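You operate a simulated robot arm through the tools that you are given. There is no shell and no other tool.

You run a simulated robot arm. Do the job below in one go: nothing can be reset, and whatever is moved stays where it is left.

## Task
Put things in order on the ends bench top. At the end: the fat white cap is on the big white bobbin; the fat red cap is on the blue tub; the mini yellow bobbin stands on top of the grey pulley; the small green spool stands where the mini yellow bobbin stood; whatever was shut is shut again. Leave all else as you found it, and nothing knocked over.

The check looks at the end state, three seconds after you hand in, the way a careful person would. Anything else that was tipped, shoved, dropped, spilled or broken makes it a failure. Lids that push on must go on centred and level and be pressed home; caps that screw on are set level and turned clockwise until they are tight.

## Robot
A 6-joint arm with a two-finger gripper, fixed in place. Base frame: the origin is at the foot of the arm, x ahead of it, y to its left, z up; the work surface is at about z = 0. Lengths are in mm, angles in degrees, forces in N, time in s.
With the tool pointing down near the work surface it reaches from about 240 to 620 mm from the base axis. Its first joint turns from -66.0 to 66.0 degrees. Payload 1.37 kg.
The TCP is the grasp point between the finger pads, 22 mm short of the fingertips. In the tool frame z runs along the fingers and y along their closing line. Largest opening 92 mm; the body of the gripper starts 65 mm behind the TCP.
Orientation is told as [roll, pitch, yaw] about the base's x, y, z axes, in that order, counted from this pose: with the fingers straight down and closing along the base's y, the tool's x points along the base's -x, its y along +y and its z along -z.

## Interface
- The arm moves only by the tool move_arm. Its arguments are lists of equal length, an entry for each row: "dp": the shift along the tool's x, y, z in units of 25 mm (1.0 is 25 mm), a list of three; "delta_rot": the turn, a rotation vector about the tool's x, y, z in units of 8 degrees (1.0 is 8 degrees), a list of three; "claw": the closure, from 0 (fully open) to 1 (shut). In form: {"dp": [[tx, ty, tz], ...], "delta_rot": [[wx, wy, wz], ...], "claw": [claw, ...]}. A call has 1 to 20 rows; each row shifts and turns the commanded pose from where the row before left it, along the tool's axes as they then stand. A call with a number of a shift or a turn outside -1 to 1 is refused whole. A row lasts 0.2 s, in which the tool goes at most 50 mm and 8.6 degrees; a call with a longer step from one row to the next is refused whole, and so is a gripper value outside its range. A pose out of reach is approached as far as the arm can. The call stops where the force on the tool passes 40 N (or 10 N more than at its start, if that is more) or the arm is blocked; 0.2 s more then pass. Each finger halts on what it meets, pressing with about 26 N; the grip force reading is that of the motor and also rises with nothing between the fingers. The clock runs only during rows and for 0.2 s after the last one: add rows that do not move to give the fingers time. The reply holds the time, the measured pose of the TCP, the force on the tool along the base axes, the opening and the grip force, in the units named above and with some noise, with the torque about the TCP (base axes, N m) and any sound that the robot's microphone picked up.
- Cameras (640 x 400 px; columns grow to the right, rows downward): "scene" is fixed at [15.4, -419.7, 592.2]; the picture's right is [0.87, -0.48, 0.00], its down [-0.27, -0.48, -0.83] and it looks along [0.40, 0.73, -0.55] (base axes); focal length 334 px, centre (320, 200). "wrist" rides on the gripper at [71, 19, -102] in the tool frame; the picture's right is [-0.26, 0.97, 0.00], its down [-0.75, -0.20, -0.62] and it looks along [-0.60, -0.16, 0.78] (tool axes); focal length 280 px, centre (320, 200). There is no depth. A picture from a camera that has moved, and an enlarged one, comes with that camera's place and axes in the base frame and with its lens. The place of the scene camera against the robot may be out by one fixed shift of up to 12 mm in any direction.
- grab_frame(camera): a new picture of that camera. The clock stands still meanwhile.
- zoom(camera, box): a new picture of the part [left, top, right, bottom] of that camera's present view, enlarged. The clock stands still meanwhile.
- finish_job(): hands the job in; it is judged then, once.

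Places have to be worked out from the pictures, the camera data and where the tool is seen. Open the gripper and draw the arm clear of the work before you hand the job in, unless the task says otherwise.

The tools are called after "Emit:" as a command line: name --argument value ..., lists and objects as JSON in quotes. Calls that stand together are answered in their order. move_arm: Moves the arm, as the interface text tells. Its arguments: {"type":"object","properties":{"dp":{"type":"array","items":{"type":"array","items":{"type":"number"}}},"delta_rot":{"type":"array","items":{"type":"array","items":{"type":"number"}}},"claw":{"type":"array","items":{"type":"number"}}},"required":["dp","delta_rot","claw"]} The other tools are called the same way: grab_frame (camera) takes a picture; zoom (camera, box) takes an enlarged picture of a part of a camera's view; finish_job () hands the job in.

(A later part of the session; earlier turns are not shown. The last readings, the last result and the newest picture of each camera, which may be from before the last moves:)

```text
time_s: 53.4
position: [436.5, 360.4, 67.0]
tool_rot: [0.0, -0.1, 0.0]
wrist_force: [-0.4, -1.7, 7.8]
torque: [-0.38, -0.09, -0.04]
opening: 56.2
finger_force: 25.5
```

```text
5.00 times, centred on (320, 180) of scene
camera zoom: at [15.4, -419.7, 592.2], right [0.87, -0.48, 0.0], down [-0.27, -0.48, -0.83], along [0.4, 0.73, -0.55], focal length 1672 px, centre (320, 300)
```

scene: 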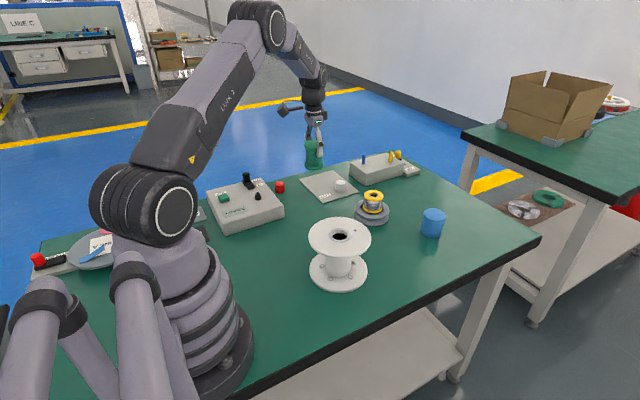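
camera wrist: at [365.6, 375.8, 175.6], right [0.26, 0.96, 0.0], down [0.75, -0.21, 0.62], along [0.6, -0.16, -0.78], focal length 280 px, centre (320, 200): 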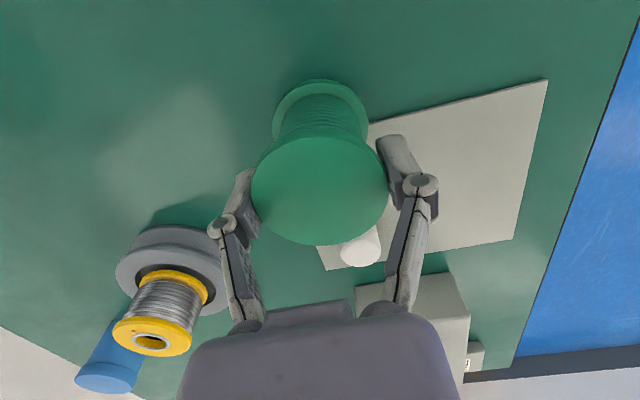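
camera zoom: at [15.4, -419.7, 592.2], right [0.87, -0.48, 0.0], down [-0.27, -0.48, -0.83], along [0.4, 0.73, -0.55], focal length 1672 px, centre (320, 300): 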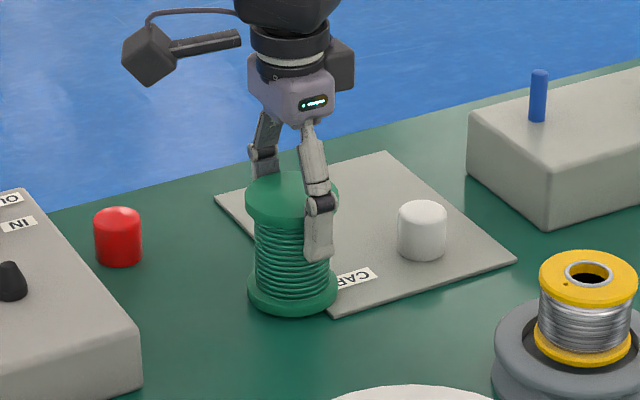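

Contact confirmed (≈8 N). Opening the fingers gently to release the spool.

Emit:
move_arm --dp '[[0, 0, -0.02], [0, 0, 0], [0, 0, 0], [0, 0, 0]]' --delta_rot '[[0, 0, 0], [0, 0, 0], [0, 0, 0], [0, 0, 0]]' --claw '[0.38, 0.34, 0.3, 0.25]'

Emit:
grab_frame --camera "wrist"

Emit:
zoom --camera "scene" --box '[270, 140, 370, 220]'

```text
time_s: 54.4
position: [436.9, 361.7, 66.0]
tool_rot: [0.0, 0.0, 0.0]
wrist_force: [-1.0, 0.4, -0.7]
torque: [0.0, 0.05, -0.03]
opening: 69.1
finger_force: 0.0
```

```text
taken
camera wrist: at [365.6, 377.2, 167.9], right [0.26, 0.96, 0.0], down [0.75, -0.21, 0.62], along [0.6, -0.16, -0.78], focal length 280 px, centre (320, 200)
```

wrist: 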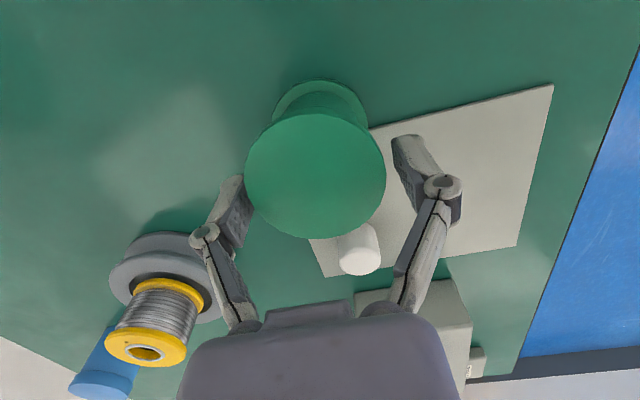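

```text
5.00 times, centred on (320, 180) of scene
camera zoom: at [15.4, -419.7, 592.2], right [0.87, -0.48, 0.0], down [-0.27, -0.48, -0.83], along [0.4, 0.73, -0.55], focal length 1672 px, centre (320, 300)
```

zoom: 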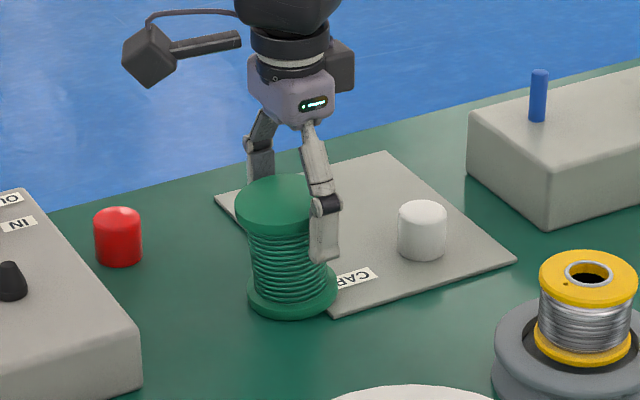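

Released; the spool stands leaning slightly against the plate edge just like the yellow bobbin did. I'll open fully and rise straight up.

Emit:
move_arm --dp '[[0, 0, 0], [0, 0, 0], [0, 0, -0.4], [0, 0, -0.8], [0, 0, -0.9], [0, 0, -0.9], [0, 0, -0.9], [0, 0, 0]]' --delta_rot '[[0, 0, 0], [0, 0, 0], [0, 0, 0], [0, 0, 0], [0, 0, 0], [0, 0, 0], [0, 0, 0], [0, 0, 0]]' --claw '[0.1, 0, 0, 0, 0, 0, 0, 0]'

Emit:
grab_frame --camera "wrist"

Emit:
zoom --camera "scene" --box '[270, 140, 370, 220]'

```text
time_s: 56.2
position: [436.8, 358.4, 163.2]
tool_rot: [0.1, -0.1, -0.1]
wrist_force: [-0.2, 0.2, 0.0]
torque: [0.0, -0.01, 0.02]
opening: 92.1
finger_force: 0.1
```

```text
taken
camera wrist: at [365.6, 374.3, 266.6], right [0.26, 0.96, 0.0], down [0.75, -0.21, 0.62], along [0.6, -0.16, -0.78], focal length 280 px, centre (320, 200)
```

wrist: 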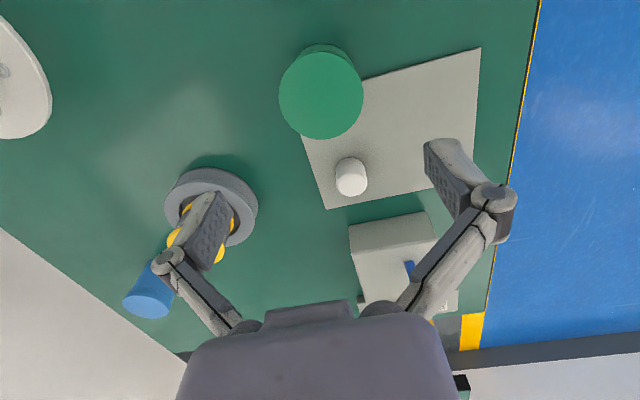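

```text
5.00 times, centred on (320, 180) of scene
camera zoom: at [15.4, -419.7, 592.2], right [0.87, -0.48, 0.0], down [-0.27, -0.48, -0.83], along [0.4, 0.73, -0.55], focal length 1672 px, centre (320, 300)
```

zoom: 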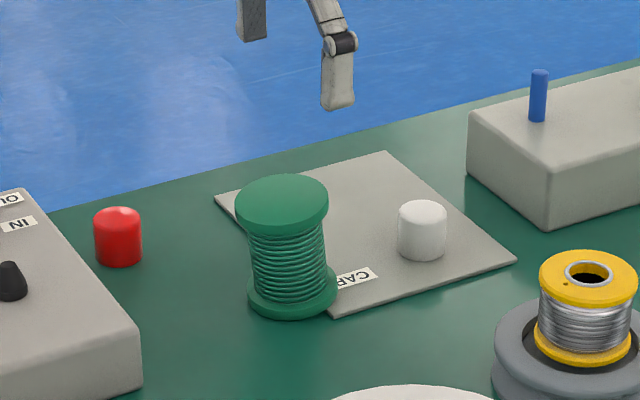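

The green spool stands where the yellow bobbin was, with the same slight lean. Now I'll measure the white cap from this viewpoint.

Emit:
zoom --camera "wrist" --box '[290, 130, 420, 220]'

Emit:
zoom --camera "wrist" --box '[270, 30, 400, 150]'

```text
4.44 times, centred on (355, 175) of wrist
camera zoom: at [365.6, 374.3, 266.6], right [0.26, 0.96, 0.0], down [0.75, -0.21, 0.62], along [0.6, -0.16, -0.78], focal length 1246 px, centre (164, 311)
```

zoom: 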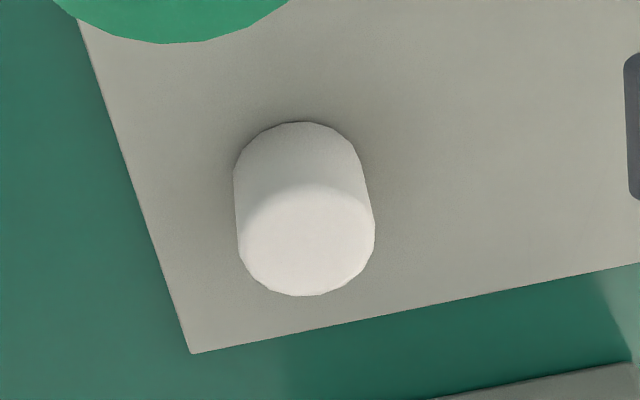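

```text
3.33 times, centred on (335, 90) of wrist
camera zoom: at [365.6, 374.3, 266.6], right [0.26, 0.96, 0.0], down [0.75, -0.21, 0.62], along [0.6, -0.16, -0.78], focal length 935 px, centre (270, 567)
```

zoom: 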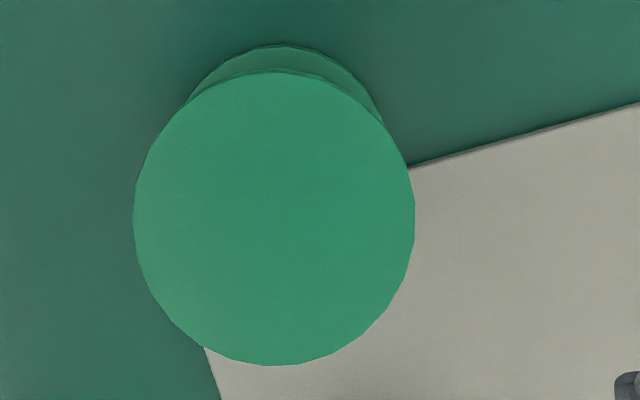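

The white cap is at roughly (535, 364), r ≈ 647 mm — beyond the vertical-tool reach, so I'll approach with the tool yawed 42° and tilted 10° outward. First rotate and move to above the cap at z ≈ 100 to see how far the arm gets.

Emit:
move_arm --dp '[[0, 0, 0], [0, 0, 0], [0, 0, 0], [0, 0, 0], [0, 0, 0], [0, 0, 0], [0, 0, 0], [0, 0, 0], [-0.478, -0.478, 0.596], [-0.478, -0.478, 0.596], [-0.478, -0.478, 0.596], [-0.478, -0.478, 0.596], [-0.478, -0.478, 0.596], [0, 0, 0], [0, 0, 0]]' --delta_rot '[[0, 0, -0.875], [0, 0, -0.875], [0, 0, -0.875], [0, 0, -0.875], [0, 0, -0.875], [0, 0, -0.875], [0, -0.625, 0], [0, -0.625, 0], [0, 0, 0], [0, 0, 0], [0, 0, 0], [0, 0, 0], [0, 0, 0], [0, 0, 0], [0, 0, 0]]' --claw '[0, 0, 0, 0, 0, 0.2, 0.4, 0.42, 0.42, 0.42, 0.42, 0.42, 0.42, 0.42, 0.42]'

Emit:
grab_frame --camera "wrist"

Emit:
grab_frame --camera "scene"

```text
time_s: 59.4
position: [529.2, 363.9, 97.4]
tool_rot: [0.0, -10.0, 42.0]
wrist_force: [-0.6, -0.7, -0.8]
torque: [-0.01, 0.0, -0.03]
opening: 53.2
finger_force: 0.0
```

```text
taken
camera wrist: at [450.2, 317.0, 185.7], right [-0.45, 0.89, 0.05], down [0.61, 0.27, 0.75], along [0.65, 0.37, -0.66], focal length 280 px, centre (320, 200)
```

wrist: 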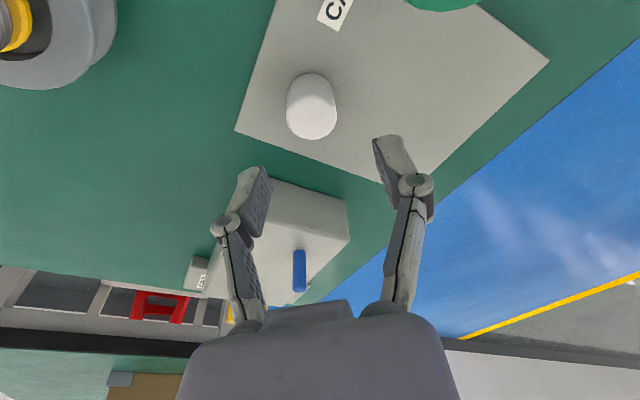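

```text
taken
```

scene: 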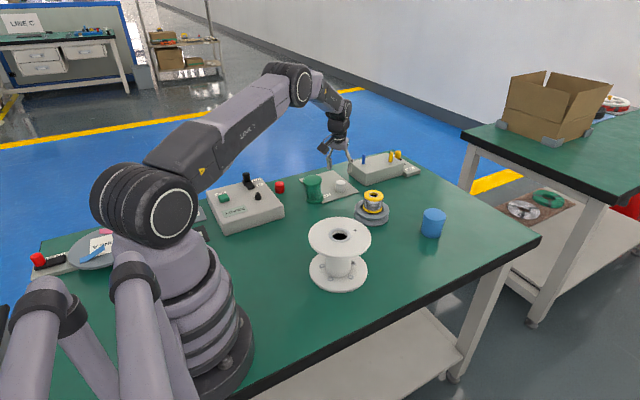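

The arm reaches r = 642 mm with the 10° tilt. I'll zoom on the cap for an accurate position.

Emit:
zoom --camera "wrist" --box '[250, 55, 378, 155]'

Emit:
zoom --camera "scene" --box '[300, 130, 400, 210]'

```text
4.00 times, centred on (314, 105) of wrist
camera zoom: at [450.2, 317.0, 185.7], right [-0.45, 0.89, 0.05], down [0.61, 0.27, 0.75], along [0.65, 0.37, -0.66], focal length 1122 px, centre (344, 580)
```

zoom: 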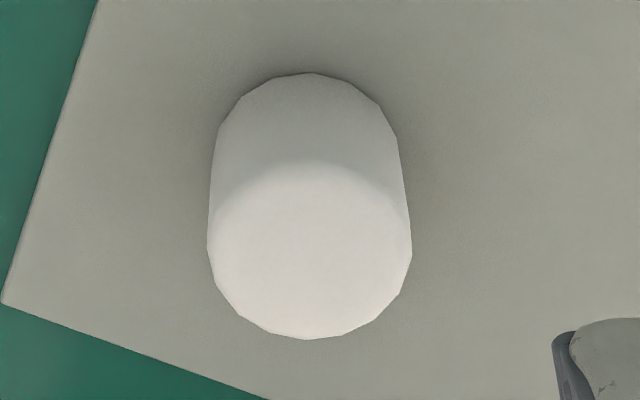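

```text
5.00 times, centred on (350, 170) of scene
camera zoom: at [15.4, -419.7, 592.2], right [0.87, -0.48, 0.0], down [-0.27, -0.48, -0.83], along [0.4, 0.73, -0.55], focal length 1672 px, centre (170, 350)
```

zoom: 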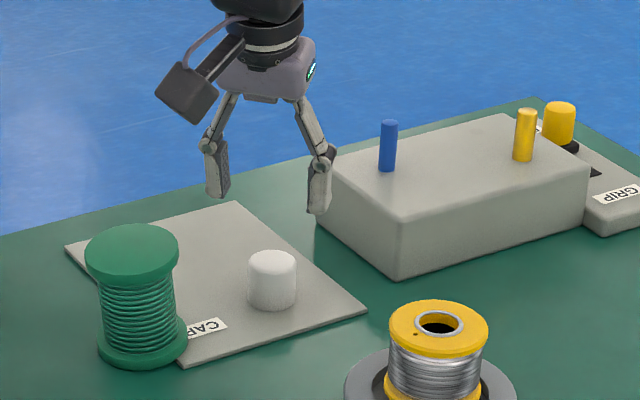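

Cap centre ≈ (536, 363), Ø ≈ 32, top z ≈ 31. I'll move to above it (TCP z ≈ 60) and check alignment before descending around it.

Emit:
move_arm --dp '[[0.036, -0.044, 0.5], [0.036, -0.044, 0.5], [0.036, -0.044, 0.5], [0, 0, 0]]' --delta_rot '[[0, 0, 0], [0, 0, 0], [0, 0, 0], [0, 0, 0]]' --claw '[0.42, 0.42, 0.42, 0.42]'

Emit:
grab_frame --camera "wrist"

Emit:
zoom --camera "scene" --box '[300, 130, 400, 210]'

```text
time_s: 60.4
position: [533.0, 364.2, 62.2]
tool_rot: [0.2, -10.0, 42.0]
wrist_force: [0.1, -0.3, -0.1]
torque: [0.01, -0.01, -0.05]
opening: 53.4
finger_force: 0.2
```

```text
taken
camera wrist: at [455.6, 316.7, 151.4], right [-0.45, 0.89, 0.05], down [0.61, 0.27, 0.75], along [0.65, 0.37, -0.66], focal length 280 px, centre (320, 200)
```

wrist: 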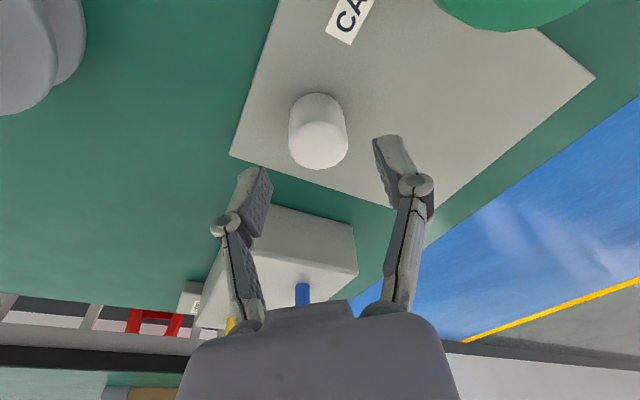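

```text
5.00 times, centred on (350, 170) of scene
camera zoom: at [15.4, -419.7, 592.2], right [0.87, -0.48, 0.0], down [-0.27, -0.48, -0.83], along [0.4, 0.73, -0.55], focal length 1672 px, centre (170, 350)
```

zoom: 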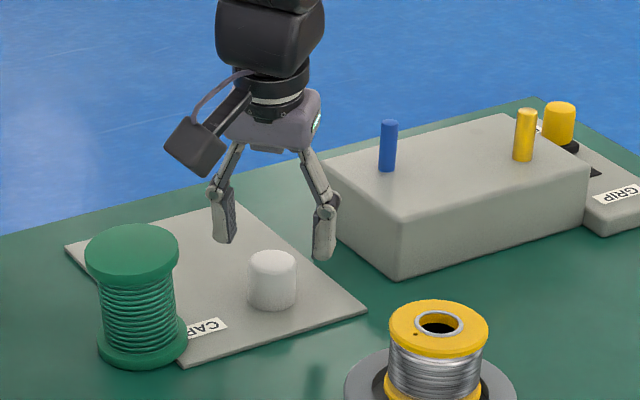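

Aligned (cap at the centre column). Descending 33 mm so the pads straddle the cap, then checking.

Emit:
move_arm --dp '[[0.0465, 0, 0.3275], [0.0465, 0, 0.3275], [0.0465, 0, 0.3275], [0.0465, 0, 0.3275], [0, 0, 0]]' --delta_rot '[[0, 0, 0], [0, 0, 0], [0, 0, 0], [0, 0, 0], [0, 0, 0]]' --claw '[0.42, 0.42, 0.42, 0.42, 0.42]'

Emit:
grab_frame --camera "wrist"

Emit:
zoom --camera "scene" --box '[300, 130, 400, 210]'

```text
time_s: 61.6
position: [535.0, 363.4, 28.5]
tool_rot: [0.1, -10.0, 41.8]
wrist_force: [0.4, 0.6, 0.0]
torque: [0.03, 0.02, 0.0]
opening: 53.2
finger_force: 0.0
```

```text
taken
camera wrist: at [457.0, 317.6, 118.0], right [-0.45, 0.89, 0.05], down [0.61, 0.27, 0.75], along [0.65, 0.37, -0.66], focal length 280 px, centre (320, 200)
```

wrist: 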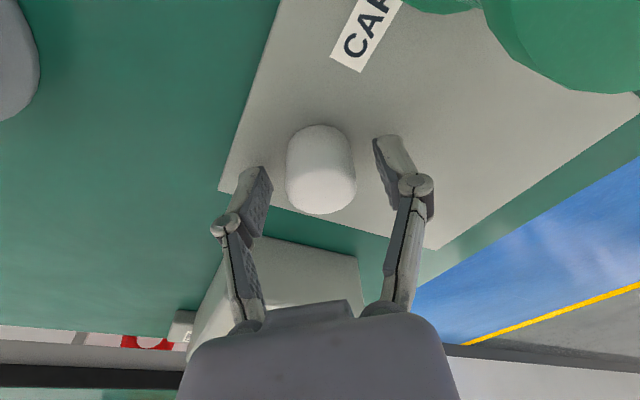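

```text
5.00 times, centred on (350, 170) of scene
camera zoom: at [15.4, -419.7, 592.2], right [0.87, -0.48, 0.0], down [-0.27, -0.48, -0.83], along [0.4, 0.73, -0.55], focal length 1672 px, centre (170, 350)
```

zoom: 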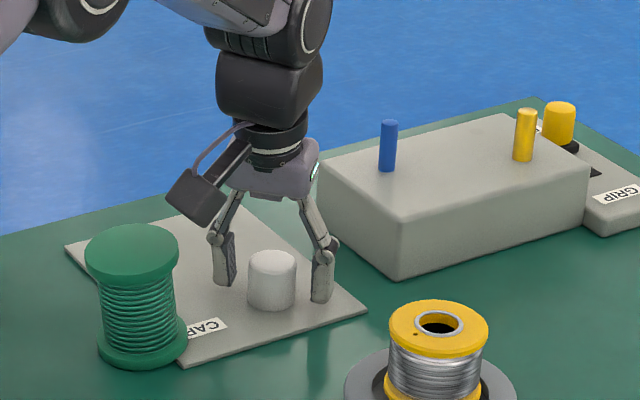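

The cap is between the pads. Closing the gripper.

Emit:
move_arm --dp '[[0, 0, 0], [0, 0, 0], [0, 0, 0], [0, 0, 0], [0, 0, 0]]' --delta_rot '[[0, 0, 0], [0, 0, 0], [0, 0, 0], [0, 0, 0], [0, 0, 0]]' --claw '[0.5, 0.6, 0.7, 0.8, 0.8]'

Emit:
grab_frame --camera "wrist"

```text
time_s: 62.8
position: [535.0, 364.9, 30.1]
tool_rot: [0.1, -10.0, 41.9]
wrist_force: [-0.1, -0.6, 0.3]
torque: [-0.04, 0.01, -0.01]
opening: 29.8
finger_force: 25.6
```

```text
taken
camera wrist: at [457.0, 317.6, 118.2], right [-0.45, 0.89, 0.05], down [0.61, 0.27, 0.75], along [0.65, 0.37, -0.66], focal length 280 px, centre (320, 200)
```

wrist: 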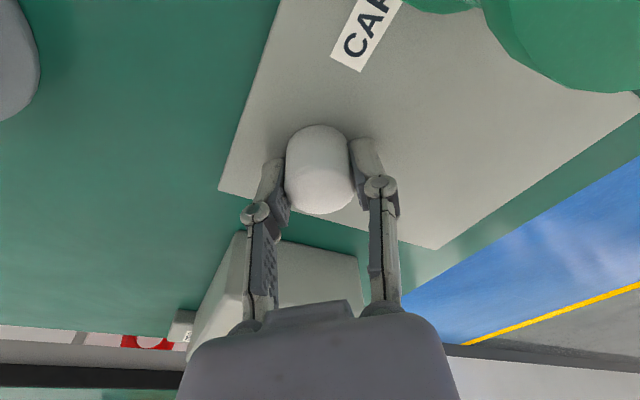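

The white cap is held (Ø ≈ 30). I'll lift 130 mm and carry it, keeping the same orientation, to above the big bobbin's top flange on its +y side (≈ 338, 105), away from the central bore and small drive hole.

Emit:
move_arm --dp '[[-0.1505, 0, -0.8535], [-0.1505, 0, -0.8535], [-0.1505, 0, -0.8535], [-0.1505, 0, -0.8535], [-0.1505, 0, -0.8535], [-0.1505, 0, -0.8535], [0.9687, -0.1828, -0.1708], [0.9687, -0.1828, -0.1708], [0.9687, -0.1828, -0.1708], [0.9687, -0.1828, -0.1708], [0.9687, -0.1828, -0.1708], [0.9687, -0.1828, -0.1708], [0.9687, -0.1828, -0.1708], [0.9687, -0.1828, -0.1708], [0.9687, -0.1828, -0.1708], [0.9687, -0.1828, -0.1708], [0.9687, -0.1828, -0.1708], [0.9687, -0.1828, -0.1708], [0.9687, -0.1828, -0.1708], [0, 0, 0]]' --delta_rot '[[0, 0, 0], [0, 0, 0], [0, 0, 0], [0, 0, 0], [0, 0, 0], [0, 0, 0], [0, 0, 0], [0, 0, 0], [0, 0, 0], [0, 0, 0], [0, 0, 0], [0, 0, 0], [0, 0, 0], [0, 0, 0], [0, 0, 0], [0, 0, 0], [0, 0, 0], [0, 0, 0], [0, 0, 0], [0, 0, 0]]' --claw '[0.8, 0.8, 0.8, 0.8, 0.8, 0.8, 0.8, 0.8, 0.8, 0.8, 0.8, 0.8, 0.8, 0.8, 0.8, 0.8, 0.8, 0.8, 0.8, 0.8]'

Emit:
grab_frame --camera "wrist"

Emit:
grab_frame --camera "scene"

```text
time_s: 67.0
position: [338.8, 105.4, 160.8]
tool_rot: [0.1, -10.0, 41.9]
wrist_force: [0.3, 0.6, -0.7]
torque: [-0.01, -0.01, 0.01]
opening: 29.8
finger_force: 25.9
```

```text
taken
camera wrist: at [259.8, 59.2, 249.6], right [-0.45, 0.89, 0.05], down [0.61, 0.27, 0.75], along [0.65, 0.37, -0.66], focal length 280 px, centre (320, 200)
```

wrist: 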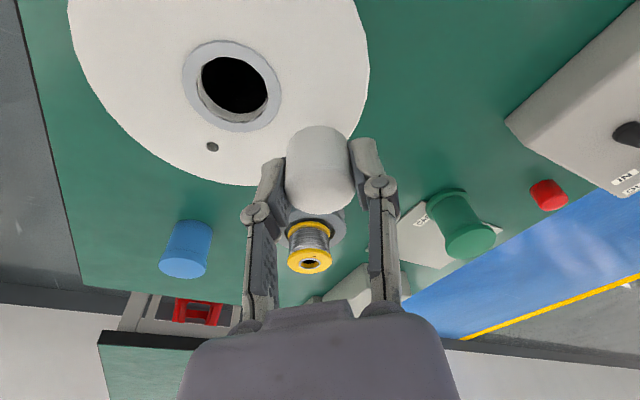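

```text
taken
```

scene: 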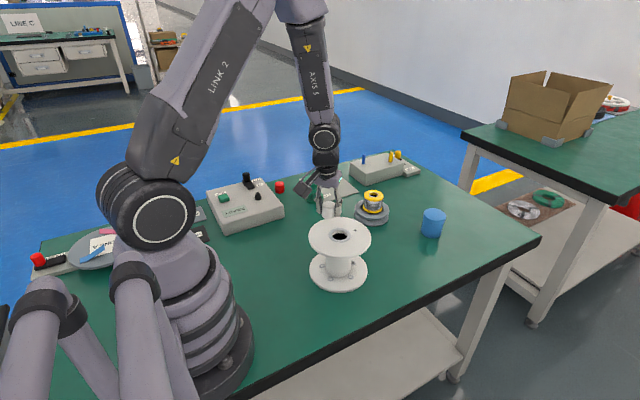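

The cap hovers over the flange at ≈49 mm from the bobbin's centre as intended. Descending 24 mm, then I'll check.

Emit:
move_arm --dp '[[0.0556, 0, 0.315], [0.0556, 0, 0.315], [0.0556, 0, 0.315], [0, 0, 0]]' --delta_rot '[[0, 0, 0], [0, 0, 0], [0, 0, 0], [0, 0, 0]]' --claw '[0.8, 0.8, 0.8, 0.8]'

Emit:
grab_frame --camera "wrist"

Emit:
zoom --camera "scene" --box '[290, 180, 390, 260]'

```text
time_s: 68.0
position: [337.7, 104.6, 135.9]
tool_rot: [0.0, -9.9, 42.0]
wrist_force: [0.2, 0.5, 0.5]
torque: [0.02, 0.01, -0.02]
opening: 29.7
finger_force: 26.1
```

```text
taken
camera wrist: at [259.8, 57.7, 225.2], right [-0.45, 0.89, 0.05], down [0.61, 0.27, 0.75], along [0.65, 0.37, -0.66], focal length 280 px, centre (320, 200)
```

wrist: 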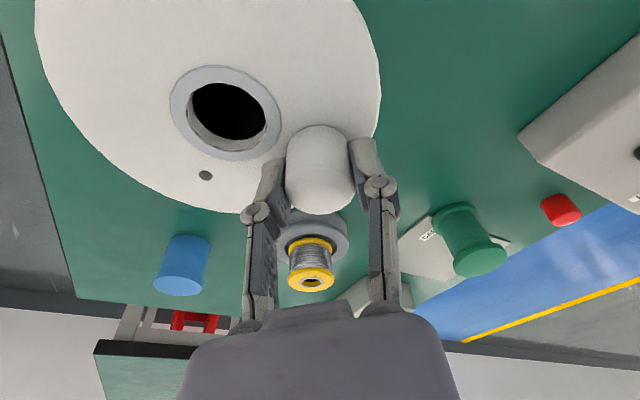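

```text
5.00 times, centred on (340, 220) of scene
camera zoom: at [15.4, -419.7, 592.2], right [0.87, -0.48, 0.0], down [-0.27, -0.48, -0.83], along [0.4, 0.73, -0.55], focal length 1672 px, centre (220, 100)
```

zoom: 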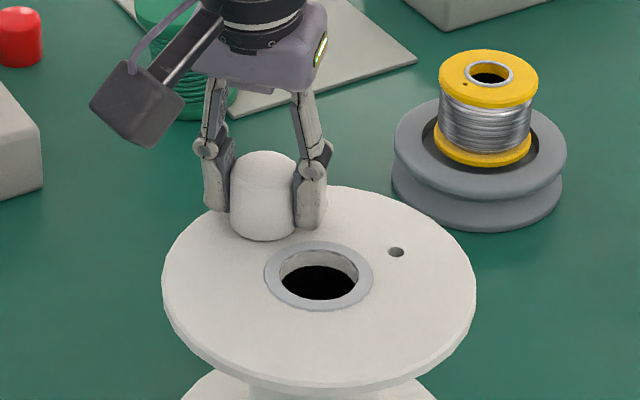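

The cap is about 4 mm above the flange at radius ≈48 mm. Lowering gently until contact.

Emit:
move_arm --dp '[[0.0139, 0, 0.0788], [0.0139, 0, 0.0788], [0.0105, 0, 0.059], [0, 0, 0]]' --delta_rot '[[0, 0, 0], [0, 0, 0], [0, 0, 0], [0, 0, 0]]' --claw '[0.8, 0.8, 0.8, 0.8]'

Emit:
zoom --camera "scene" --box '[290, 180, 390, 260]'

```text
time_s: 68.8
position: [337.8, 106.1, 132.2]
tool_rot: [0.0, -10.2, 41.9]
wrist_force: [-3.0, -1.4, 10.6]
torque: [-0.05, 0.07, 0.0]
opening: 29.7
finger_force: 26.3
stopped in row 4: the force on the tool passed its limit at 47 N (the readings are from after the stop); the commanded pose is now the measured one
```

```text
5.00 times, centred on (340, 220) of scene
camera zoom: at [15.4, -419.7, 592.2], right [0.87, -0.48, 0.0], down [-0.27, -0.48, -0.83], along [0.4, 0.73, -0.55], focal length 1672 px, centre (220, 100)
```

zoom: 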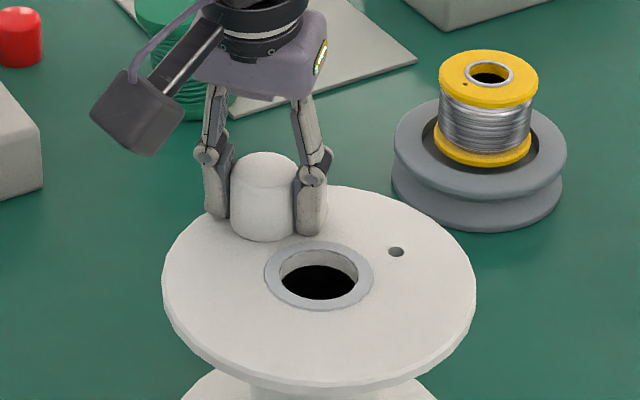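

Contact made; the bobbin has not moved. Opening the fingers slightly to release the cap.

Emit:
move_arm --dp '[[0, 0, 0], [0, 0, 0], [0, 0, 0], [0, 0, 0]]' --delta_rot '[[0, 0, 0], [0, 0, 0], [0, 0, 0], [0, 0, 0]]' --claw '[0.66, 0.62, 0.58, 0.55]'

Emit:
grab_frame --camera "wrist"

Emit:
zoom --camera "scene" --box '[290, 180, 390, 260]'

```text
time_s: 69.8
position: [338.3, 104.8, 131.6]
tool_rot: [0.0, -10.2, 41.9]
wrist_force: [-0.2, -0.1, -0.8]
torque: [0.0, -0.01, 0.0]
opening: 41.4
finger_force: 0.1
```

```text
taken
camera wrist: at [260.1, 58.4, 220.3], right [-0.45, 0.89, 0.05], down [0.61, 0.27, 0.75], along [0.65, 0.37, -0.66], focal length 280 px, centre (320, 200)
```

wrist: 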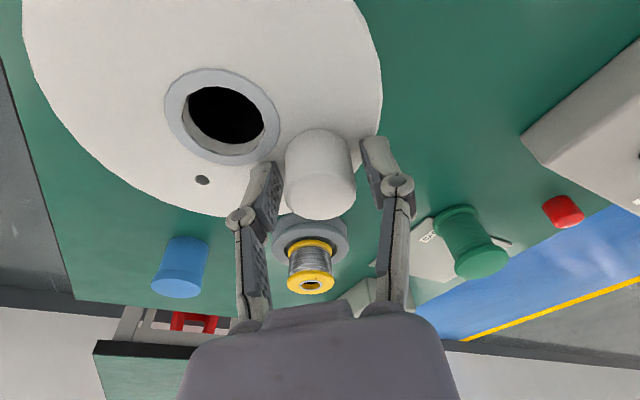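

```text
5.00 times, centred on (340, 220) of scene
camera zoom: at [15.4, -419.7, 592.2], right [0.87, -0.48, 0.0], down [-0.27, -0.48, -0.83], along [0.4, 0.73, -0.55], focal length 1672 px, centre (220, 100)
```

zoom: 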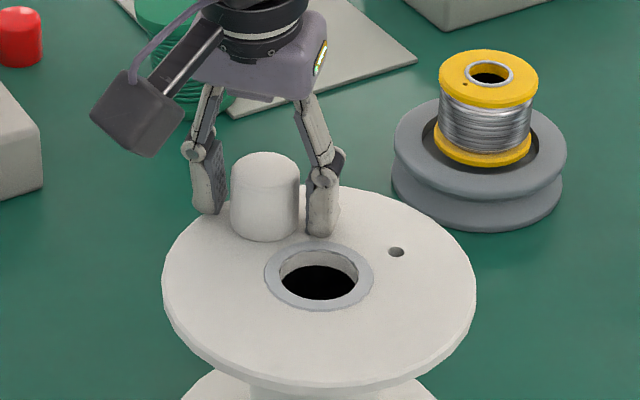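

The cap stands level on the flange. Opening a bit more and rising straight up.

Emit:
move_arm --dp '[[0, 0, 0], [-0.06, 0, -0.34], [-0.14, 0, -0.8], [-0.14, 0, -0.8], [-0.15, 0, -0.85], [0, 0, 0]]' --delta_rot '[[0, 0, 0], [0, 0, 0], [0, 0, 0], [0, 0, 0], [0, 0, 0], [0, 0, 0]]' --claw '[0.45, 0.42, 0.42, 0.42, 0.42, 0.42]'

Emit:
grab_frame --camera "wrist"

Emit:
zoom --camera "scene" --box '[280, 180, 400, 300]'

```text
time_s: 71.2
position: [339.5, 104.8, 202.4]
tool_rot: [0.0, -10.3, 41.9]
wrist_force: [0.1, 0.3, 0.8]
torque: [-0.01, -0.01, 0.02]
opening: 53.5
finger_force: 0.1
```

```text
taken
camera wrist: at [261.4, 58.0, 290.8], right [-0.45, 0.89, 0.05], down [0.61, 0.27, 0.75], along [0.65, 0.37, -0.66], focal length 280 px, centre (320, 200)
```

wrist: 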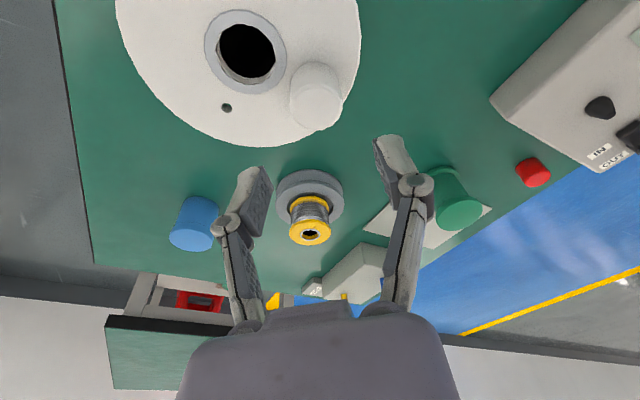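

```text
3.33 times, centred on (340, 240) of scene
camera zoom: at [15.4, -419.7, 592.2], right [0.87, -0.48, 0.0], down [-0.27, -0.48, -0.83], along [0.4, 0.73, -0.55], focal length 1114 px, centre (253, 67)
```

zoom: 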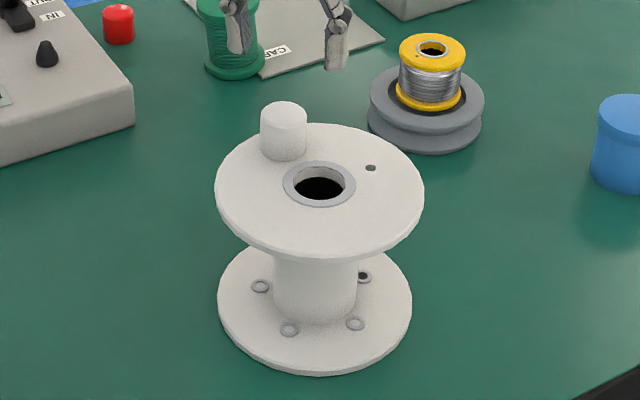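

The white cap sits squarely on the big bobbin. Now I'll rotate yaw to 27° (keeping the 10° tilt) and move to hover over the red cap near (351, 457), keeping the wrist camera away from the box's lever knob.

Emit:
move_arm --dp '[[0, 0, 0], [0, 0, 0], [-0.4366, 0.8843, 0.3166], [-0.4366, 0.8843, 0.3166], [-0.4366, 0.8843, 0.3166], [-0.4366, 0.8843, 0.3166], [-0.4366, 0.8843, 0.3166], [-0.4366, 0.8843, 0.3166], [-0.4366, 0.8843, 0.3166], [-0.4366, 0.8843, 0.3166], [-0.4366, 0.8843, 0.3166], [-0.4366, 0.8843, 0.3166], [-0.4366, 0.8843, 0.3166], [-0.4366, 0.8843, 0.3166], [-0.4366, 0.8843, 0.3166], [-0.4366, 0.8843, 0.3166], [0, 0, 0]]' --delta_rot '[[0.163, 0, 0.923], [0.163, 0, 0.923], [0, 0, 0], [0, 0, 0], [0, 0, 0], [0, 0, 0], [0, 0, 0], [0, 0, 0], [0, 0, 0], [0, 0, 0], [0, 0, 0], [0, 0, 0], [0, 0, 0], [0, 0, 0], [0, 0, 0], [0, 0, 0], [0, 0, 0]]' --claw '[0.46, 0.5, 0.5, 0.5, 0.5, 0.5, 0.5, 0.5, 0.5, 0.5, 0.5, 0.5, 0.5, 0.5, 0.5, 0.5, 0.5]'

Emit:
grab_frame --camera "wrist"

Emit:
zoom --camera "scene" --box '[200, 130, 330, 230]'

```text
time_s: 74.8
position: [349.1, 459.7, 122.0]
tool_rot: [0.1, -10.1, 26.9]
wrist_force: [0.4, 1.0, -0.6]
torque: [0.03, 0.0, 0.01]
opening: 46.1
finger_force: 0.0
```

```text
taken
camera wrist: at [261.7, 434.1, 210.3], right [-0.21, 0.98, 0.05], down [0.66, 0.1, 0.75], along [0.73, 0.19, -0.66], focal length 280 px, centre (320, 200)
```

wrist: 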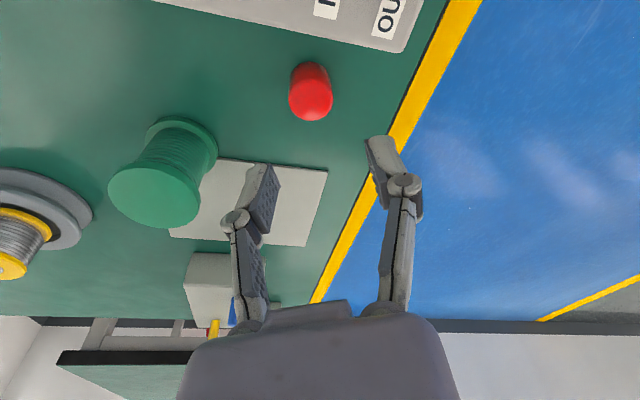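

```text
4.00 times, centred on (265, 180) of scene
camera zoom: at [15.4, -419.7, 592.2], right [0.88, -0.48, 0.0], down [-0.27, -0.48, -0.83], along [0.4, 0.73, -0.55], focal length 1337 px, centre (540, 280)
```

zoom: 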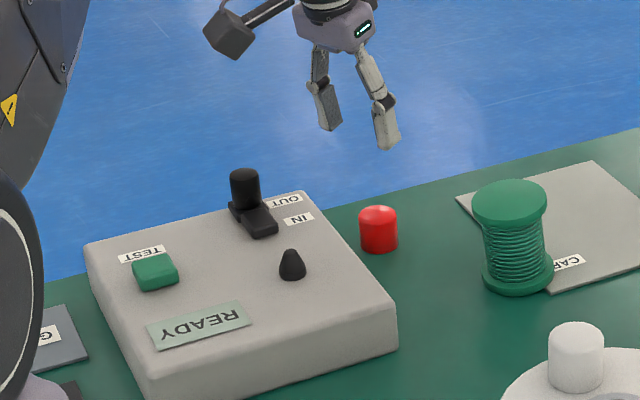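

Hovering near the red cap; zooming to measure it.

Emit:
zoom --camera "wrist" --box '[240, 30, 400, 130]'

```text
4.00 times, centred on (320, 80) of wrist
camera zoom: at [261.7, 434.1, 210.3], right [-0.21, 0.98, 0.05], down [0.66, 0.1, 0.75], along [0.73, 0.19, -0.66], focal length 1122 px, centre (320, 680)
```

zoom: 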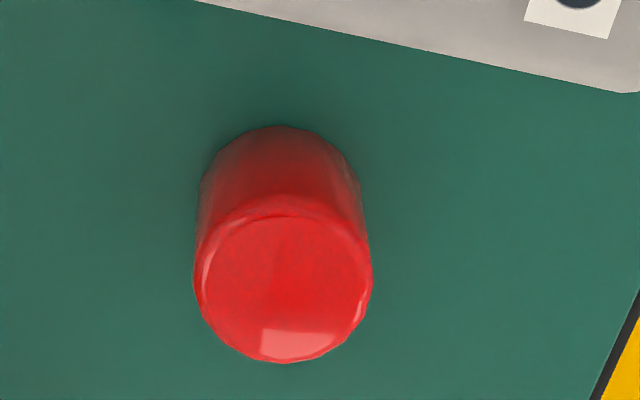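

Red cap centre ≈ (359, 458), Ø ≈ 31, top z ≈ 29. I'll shift and descend to TCP z ≈ 58 for a check.

Emit:
move_arm --dp '[[0.041, -0.04, 0.646], [0.041, -0.04, 0.646], [0.041, -0.04, 0.646], [0.041, -0.04, 0.646], [0, 0, 0]]' --delta_rot '[[0, 0, 0], [0, 0, 0], [0, 0, 0], [0, 0, 0], [0, 0, 0]]' --claw '[0.45, 0.45, 0.45, 0.45, 0.45]'

Emit:
grab_frame --camera "wrist"

Emit:
zoom --camera "scene" --box '[200, 130, 330, 230]'

```text
time_s: 76.0
position: [358.8, 459.2, 57.6]
tool_rot: [0.0, -10.2, 27.0]
wrist_force: [-0.1, -0.4, 0.2]
torque: [0.01, 0.0, -0.04]
opening: 50.6
finger_force: 0.1
```

```text
taken
camera wrist: at [271.5, 433.3, 145.0], right [-0.21, 0.98, 0.05], down [0.65, 0.1, 0.75], along [0.73, 0.19, -0.66], focal length 280 px, centre (320, 200)
```

wrist: 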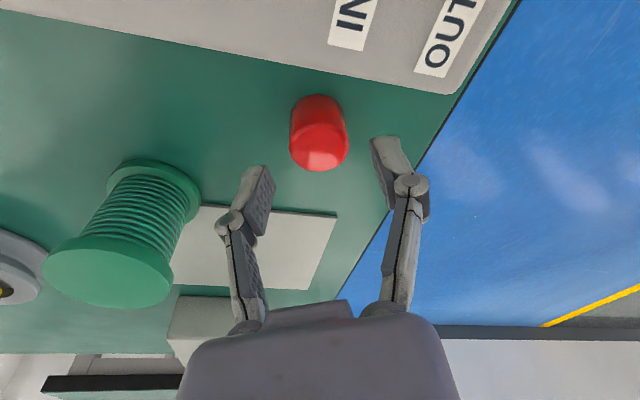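

```text
4.00 times, centred on (265, 180) of scene
camera zoom: at [15.4, -419.7, 592.2], right [0.87, -0.48, 0.0], down [-0.27, -0.48, -0.83], along [0.4, 0.73, -0.55], focal length 1337 px, centre (540, 280)
```

zoom: 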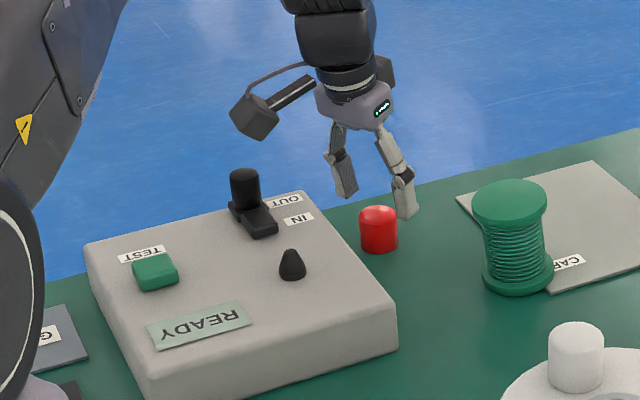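

Cap centred at column 319 with the same geometry as the white cap had. Descending 30 mm around it.

Emit:
move_arm --dp '[[0.0477, 0, 0.296], [0.0477, 0, 0.296], [0.0477, 0, 0.296], [0.0477, 0, 0.296], [0, 0, 0]]' --delta_rot '[[0, 0, 0], [0, 0, 0], [0, 0, 0], [0, 0, 0], [0, 0, 0]]' --claw '[0.45, 0.45, 0.45, 0.45, 0.45]'

Emit:
grab_frame --camera "wrist"

Emit:
zoom --camera "scene" --box '[200, 130, 330, 230]'

```text
time_s: 77.2
position: [357.8, 457.4, 26.5]
tool_rot: [0.1, -10.2, 27.0]
wrist_force: [-0.3, -0.2, 0.4]
torque: [0.01, 0.02, -0.02]
opening: 50.6
finger_force: 0.1
```

```text
taken
camera wrist: at [271.3, 432.1, 115.1], right [-0.21, 0.98, 0.05], down [0.66, 0.1, 0.75], along [0.73, 0.19, -0.66], focal length 280 px, centre (320, 200)
```

wrist: 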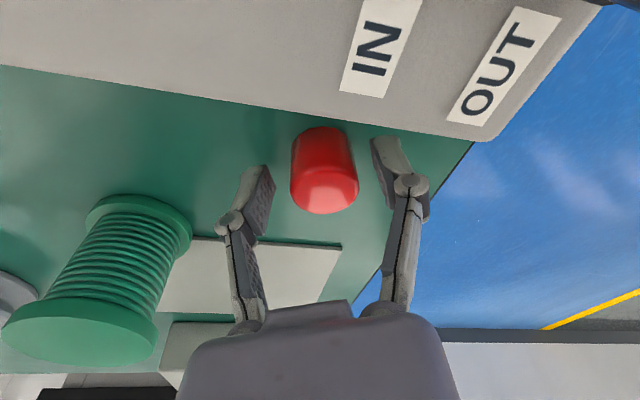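

```text
4.00 times, centred on (265, 180) of scene
camera zoom: at [15.4, -419.7, 592.2], right [0.87, -0.48, 0.0], down [-0.27, -0.48, -0.83], along [0.4, 0.73, -0.55], focal length 1337 px, centre (540, 280)
```

zoom: 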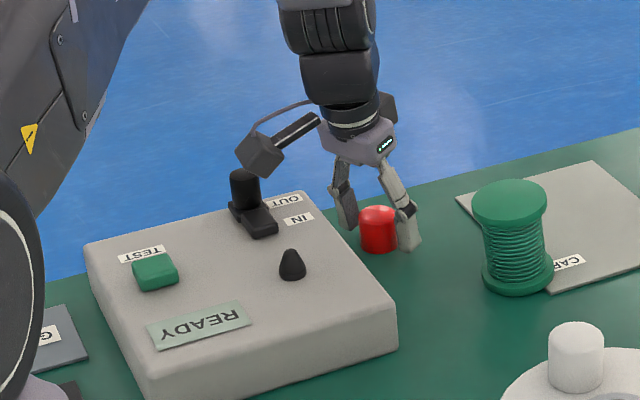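

The red cap is between the pads, with the camera clear of the knob. Closing.

Emit:
move_arm --dp '[[0, 0, 0], [0, 0, 0], [0, 0, 0], [0, 0, 0], [0, 0, 0]]' --delta_rot '[[0, 0, 0], [0, 0, 0], [0, 0, 0], [0, 0, 0], [0, 0, 0]]' --claw '[0.55, 0.65, 0.75, 0.8, 0.8]'

Emit:
zoom --camera "wrist" --box '[240, 100, 400, 230]'

```text
time_s: 78.4
position: [357.7, 457.6, 27.5]
tool_rot: [0.1, -10.2, 27.0]
wrist_force: [-0.2, -0.2, 2.2]
torque: [-0.02, 0.04, 0.0]
opening: 30.5
finger_force: 26.7
```

```text
3.08 times, centred on (320, 165) of wrist
camera zoom: at [271.3, 432.1, 115.2], right [-0.21, 0.98, 0.05], down [0.66, 0.1, 0.75], along [0.73, 0.19, -0.66], focal length 863 px, centre (320, 308)
```

zoom: 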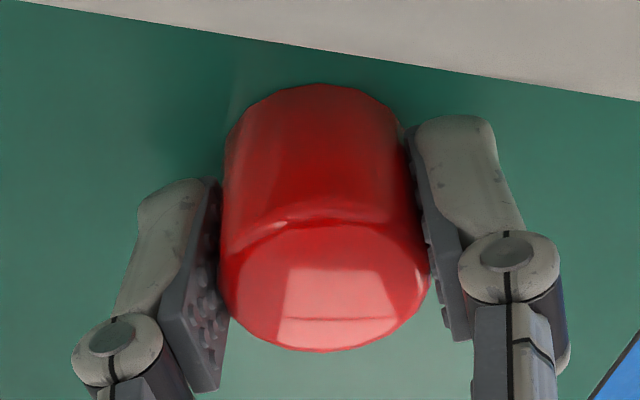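

Red cap held (Ø 30.5). I'll lift 125 mm and rotate about the vertical to yaw 6° (keeping the tilt so the cap stays level).

Emit:
move_arm --dp '[[-0.1475, 0, -0.82], [-0.1475, 0, -0.82], [-0.1475, 0, -0.82], [-0.1475, 0, -0.82], [-0.1475, 0, -0.82], [-0.1475, 0, -0.82], [0, 0, 0], [0, 0, 0], [0, 0, 0], [0, 0, 0]]' --delta_rot '[[0, 0, 0], [0, 0, 0], [0, 0, 0], [0, 0, 0], [0, 0, 0], [0, 0, 0], [0.155, 0, 0.861], [0.155, 0, 0.861], [0.155, 0, 0.861], [0, 0, 0]]' --claw '[0.8, 0.8, 0.8, 0.8, 0.8, 0.8, 0.8, 0.8, 0.8, 0.8]'

Emit:
grab_frame --camera "wrist"

```text
time_s: 80.6
position: [357.4, 459.0, 150.7]
tool_rot: [-0.1, -10.2, 5.8]
wrist_force: [-1.2, -0.9, 0.1]
torque: [-0.02, 0.0, 0.02]
opening: 30.5
finger_force: 25.2
```

```text
taken
camera wrist: at [268.1, 467.0, 239.6], right [0.16, 0.99, 0.05], down [0.65, -0.14, 0.75], along [0.74, -0.09, -0.66], focal length 280 px, centre (320, 200)
```

wrist: 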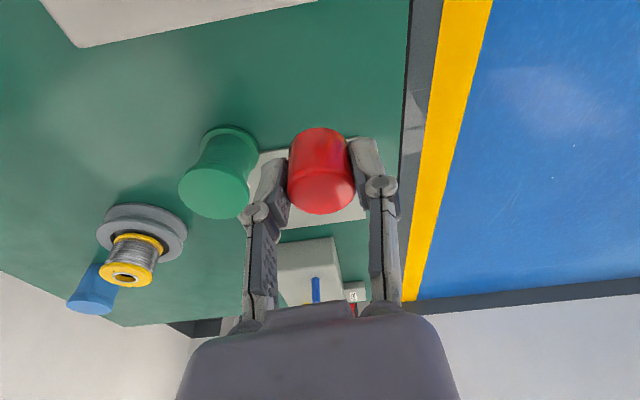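

The cap is held level. Now I'll translate toward the tub, stopping slightly short at about (620, 58) for a look.

Emit:
move_arm --dp '[[-0.478, -0.938, 0.086], [-0.478, -0.938, 0.086], [-0.478, -0.938, 0.086], [-0.478, -0.938, 0.086], [-0.478, -0.938, 0.086], [-0.478, -0.938, 0.086], [-0.478, -0.938, 0.086], [-0.478, -0.938, 0.086], [-0.478, -0.938, 0.086], [-0.478, -0.938, 0.086], [-0.478, -0.938, 0.086], [-0.478, -0.938, 0.086], [-0.478, -0.938, 0.086], [-0.478, -0.938, 0.086], [-0.478, -0.938, 0.086], [-0.478, -0.938, 0.086], [-0.478, -0.938, 0.086], [-0.478, -0.938, 0.086], [0, 0, 0]]' --delta_rot '[[0, 0, 0], [0, 0, 0], [0, 0, 0], [0, 0, 0], [0, 0, 0], [0, 0, 0], [0, 0, 0], [0, 0, 0], [0, 0, 0], [0, 0, 0], [0, 0, 0], [0, 0, 0], [0, 0, 0], [0, 0, 0], [0, 0, 0], [0, 0, 0], [0, 0, 0], [0, 0, 0], [0, 0, 0]]' --claw '[0.8, 0.8, 0.8, 0.8, 0.8, 0.8, 0.8, 0.8, 0.8, 0.8, 0.8, 0.8, 0.8, 0.8, 0.8, 0.8, 0.8, 0.8, 0.8]'

Emit:
grab_frame --camera "wrist"

Emit:
grab_frame --camera "scene"

```text
time_s: 84.6
position: [619.5, 60.2, 153.2]
tool_rot: [0.0, -10.2, 6.0]
wrist_force: [0.5, -0.5, -0.7]
torque: [0.0, 0.02, 0.0]
opening: 30.3
finger_force: 26.3
```

```text
taken
camera wrist: at [530.3, 66.9, 241.2], right [0.16, 0.99, 0.05], down [0.65, -0.14, 0.75], along [0.74, -0.09, -0.66], focal length 280 px, centre (320, 200)
```

wrist: 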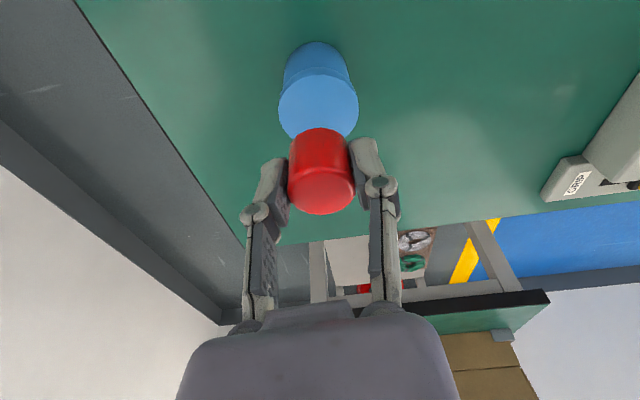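

```text
taken
```

scene: 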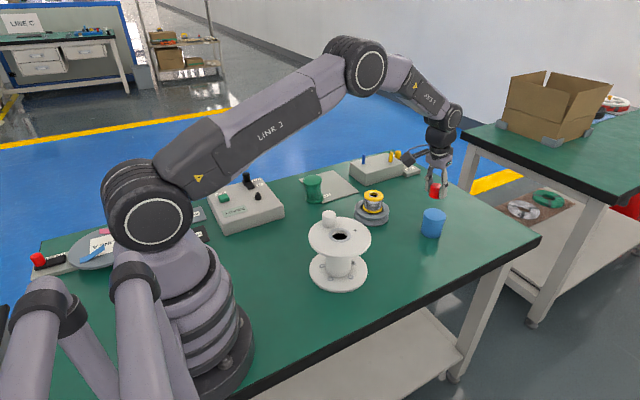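

The arm reached (619.5, 60). I'll zoom on the tub to measure it from here.

Emit:
zoom --camera "wrist" --box '[240, 30, 400, 130]'

Emit:
zoom --camera "scene" --box '[390, 170, 490, 250]'

```text
4.00 times, centred on (320, 80) of wrist
camera zoom: at [530.3, 66.9, 241.2], right [0.16, 0.99, 0.05], down [0.65, -0.14, 0.75], along [0.74, -0.09, -0.66], focal length 1122 px, centre (320, 680)
```

zoom: 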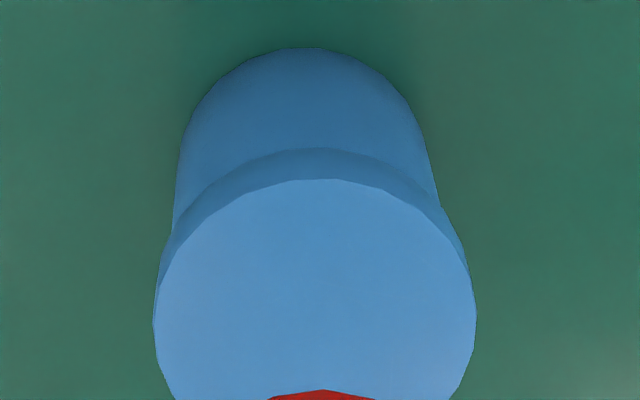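

```text
5.00 times, centred on (440, 210) of scene
camera zoom: at [15.4, -419.7, 592.2], right [0.87, -0.48, 0.0], down [-0.27, -0.48, -0.83], along [0.4, 0.73, -0.55], focal length 1672 px, centre (-280, 150)
```

zoom: 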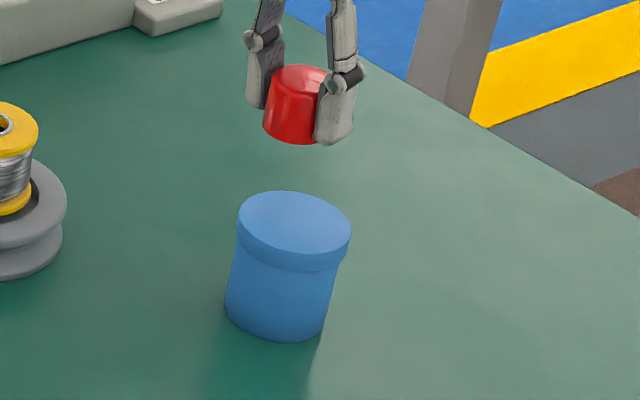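

Tub centre ≈ (640, 58), lid top ≈ z 58–60. I'll move the cap over it and descend to about 5 mm above the lid.

Emit:
move_arm --dp '[[-0.177, -0.016, 0.032], [-0.177, -0.016, 0.032], [-0.177, -0.016, 0.032], [-0.177, -0.016, 0.032], [0.109, 0, 0.6], [0.109, 0, 0.6], [0.109, 0, 0.6], [0.109, 0, 0.6], [0, 0, 0]]' --delta_rot '[[0, 0, 0], [0, 0, 0], [0, 0, 0], [0, 0, 0], [0, 0, 0], [0, 0, 0], [0, 0, 0], [0, 0, 0], [0, 0, 0]]' --claw '[0.8, 0.8, 0.8, 0.8, 0.8, 0.8, 0.8, 0.8, 0.8]'

Emit:
grab_frame --camera "wrist"

Emit:
zoom --camera "scene" --box '[390, 170, 490, 250]'

```text
time_s: 86.6
position: [634.9, 61.2, 92.1]
tool_rot: [0.0, -10.2, 6.1]
wrist_force: [-0.3, -0.3, 0.0]
torque: [0.02, -0.01, -0.01]
opening: 30.0
finger_force: 25.6
```

```text
taken
camera wrist: at [546.5, 68.8, 180.6], right [0.16, 0.99, 0.05], down [0.65, -0.14, 0.75], along [0.74, -0.09, -0.66], focal length 280 px, centre (320, 200)
```

wrist: 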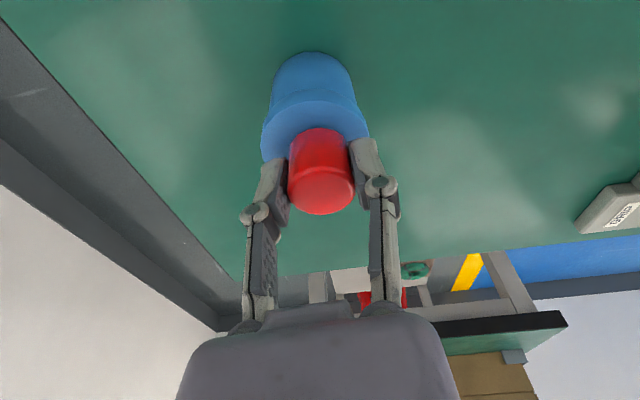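

```text
5.00 times, centred on (440, 210) of scene
camera zoom: at [15.4, -419.7, 592.2], right [0.87, -0.48, 0.0], down [-0.27, -0.48, -0.83], along [0.4, 0.73, -0.55], focal length 1672 px, centre (-280, 150)
```

zoom: 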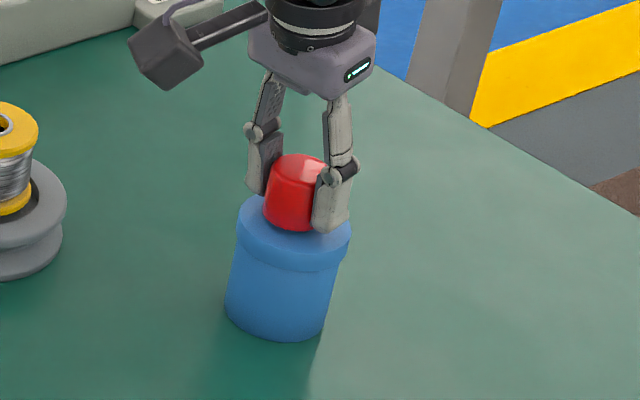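

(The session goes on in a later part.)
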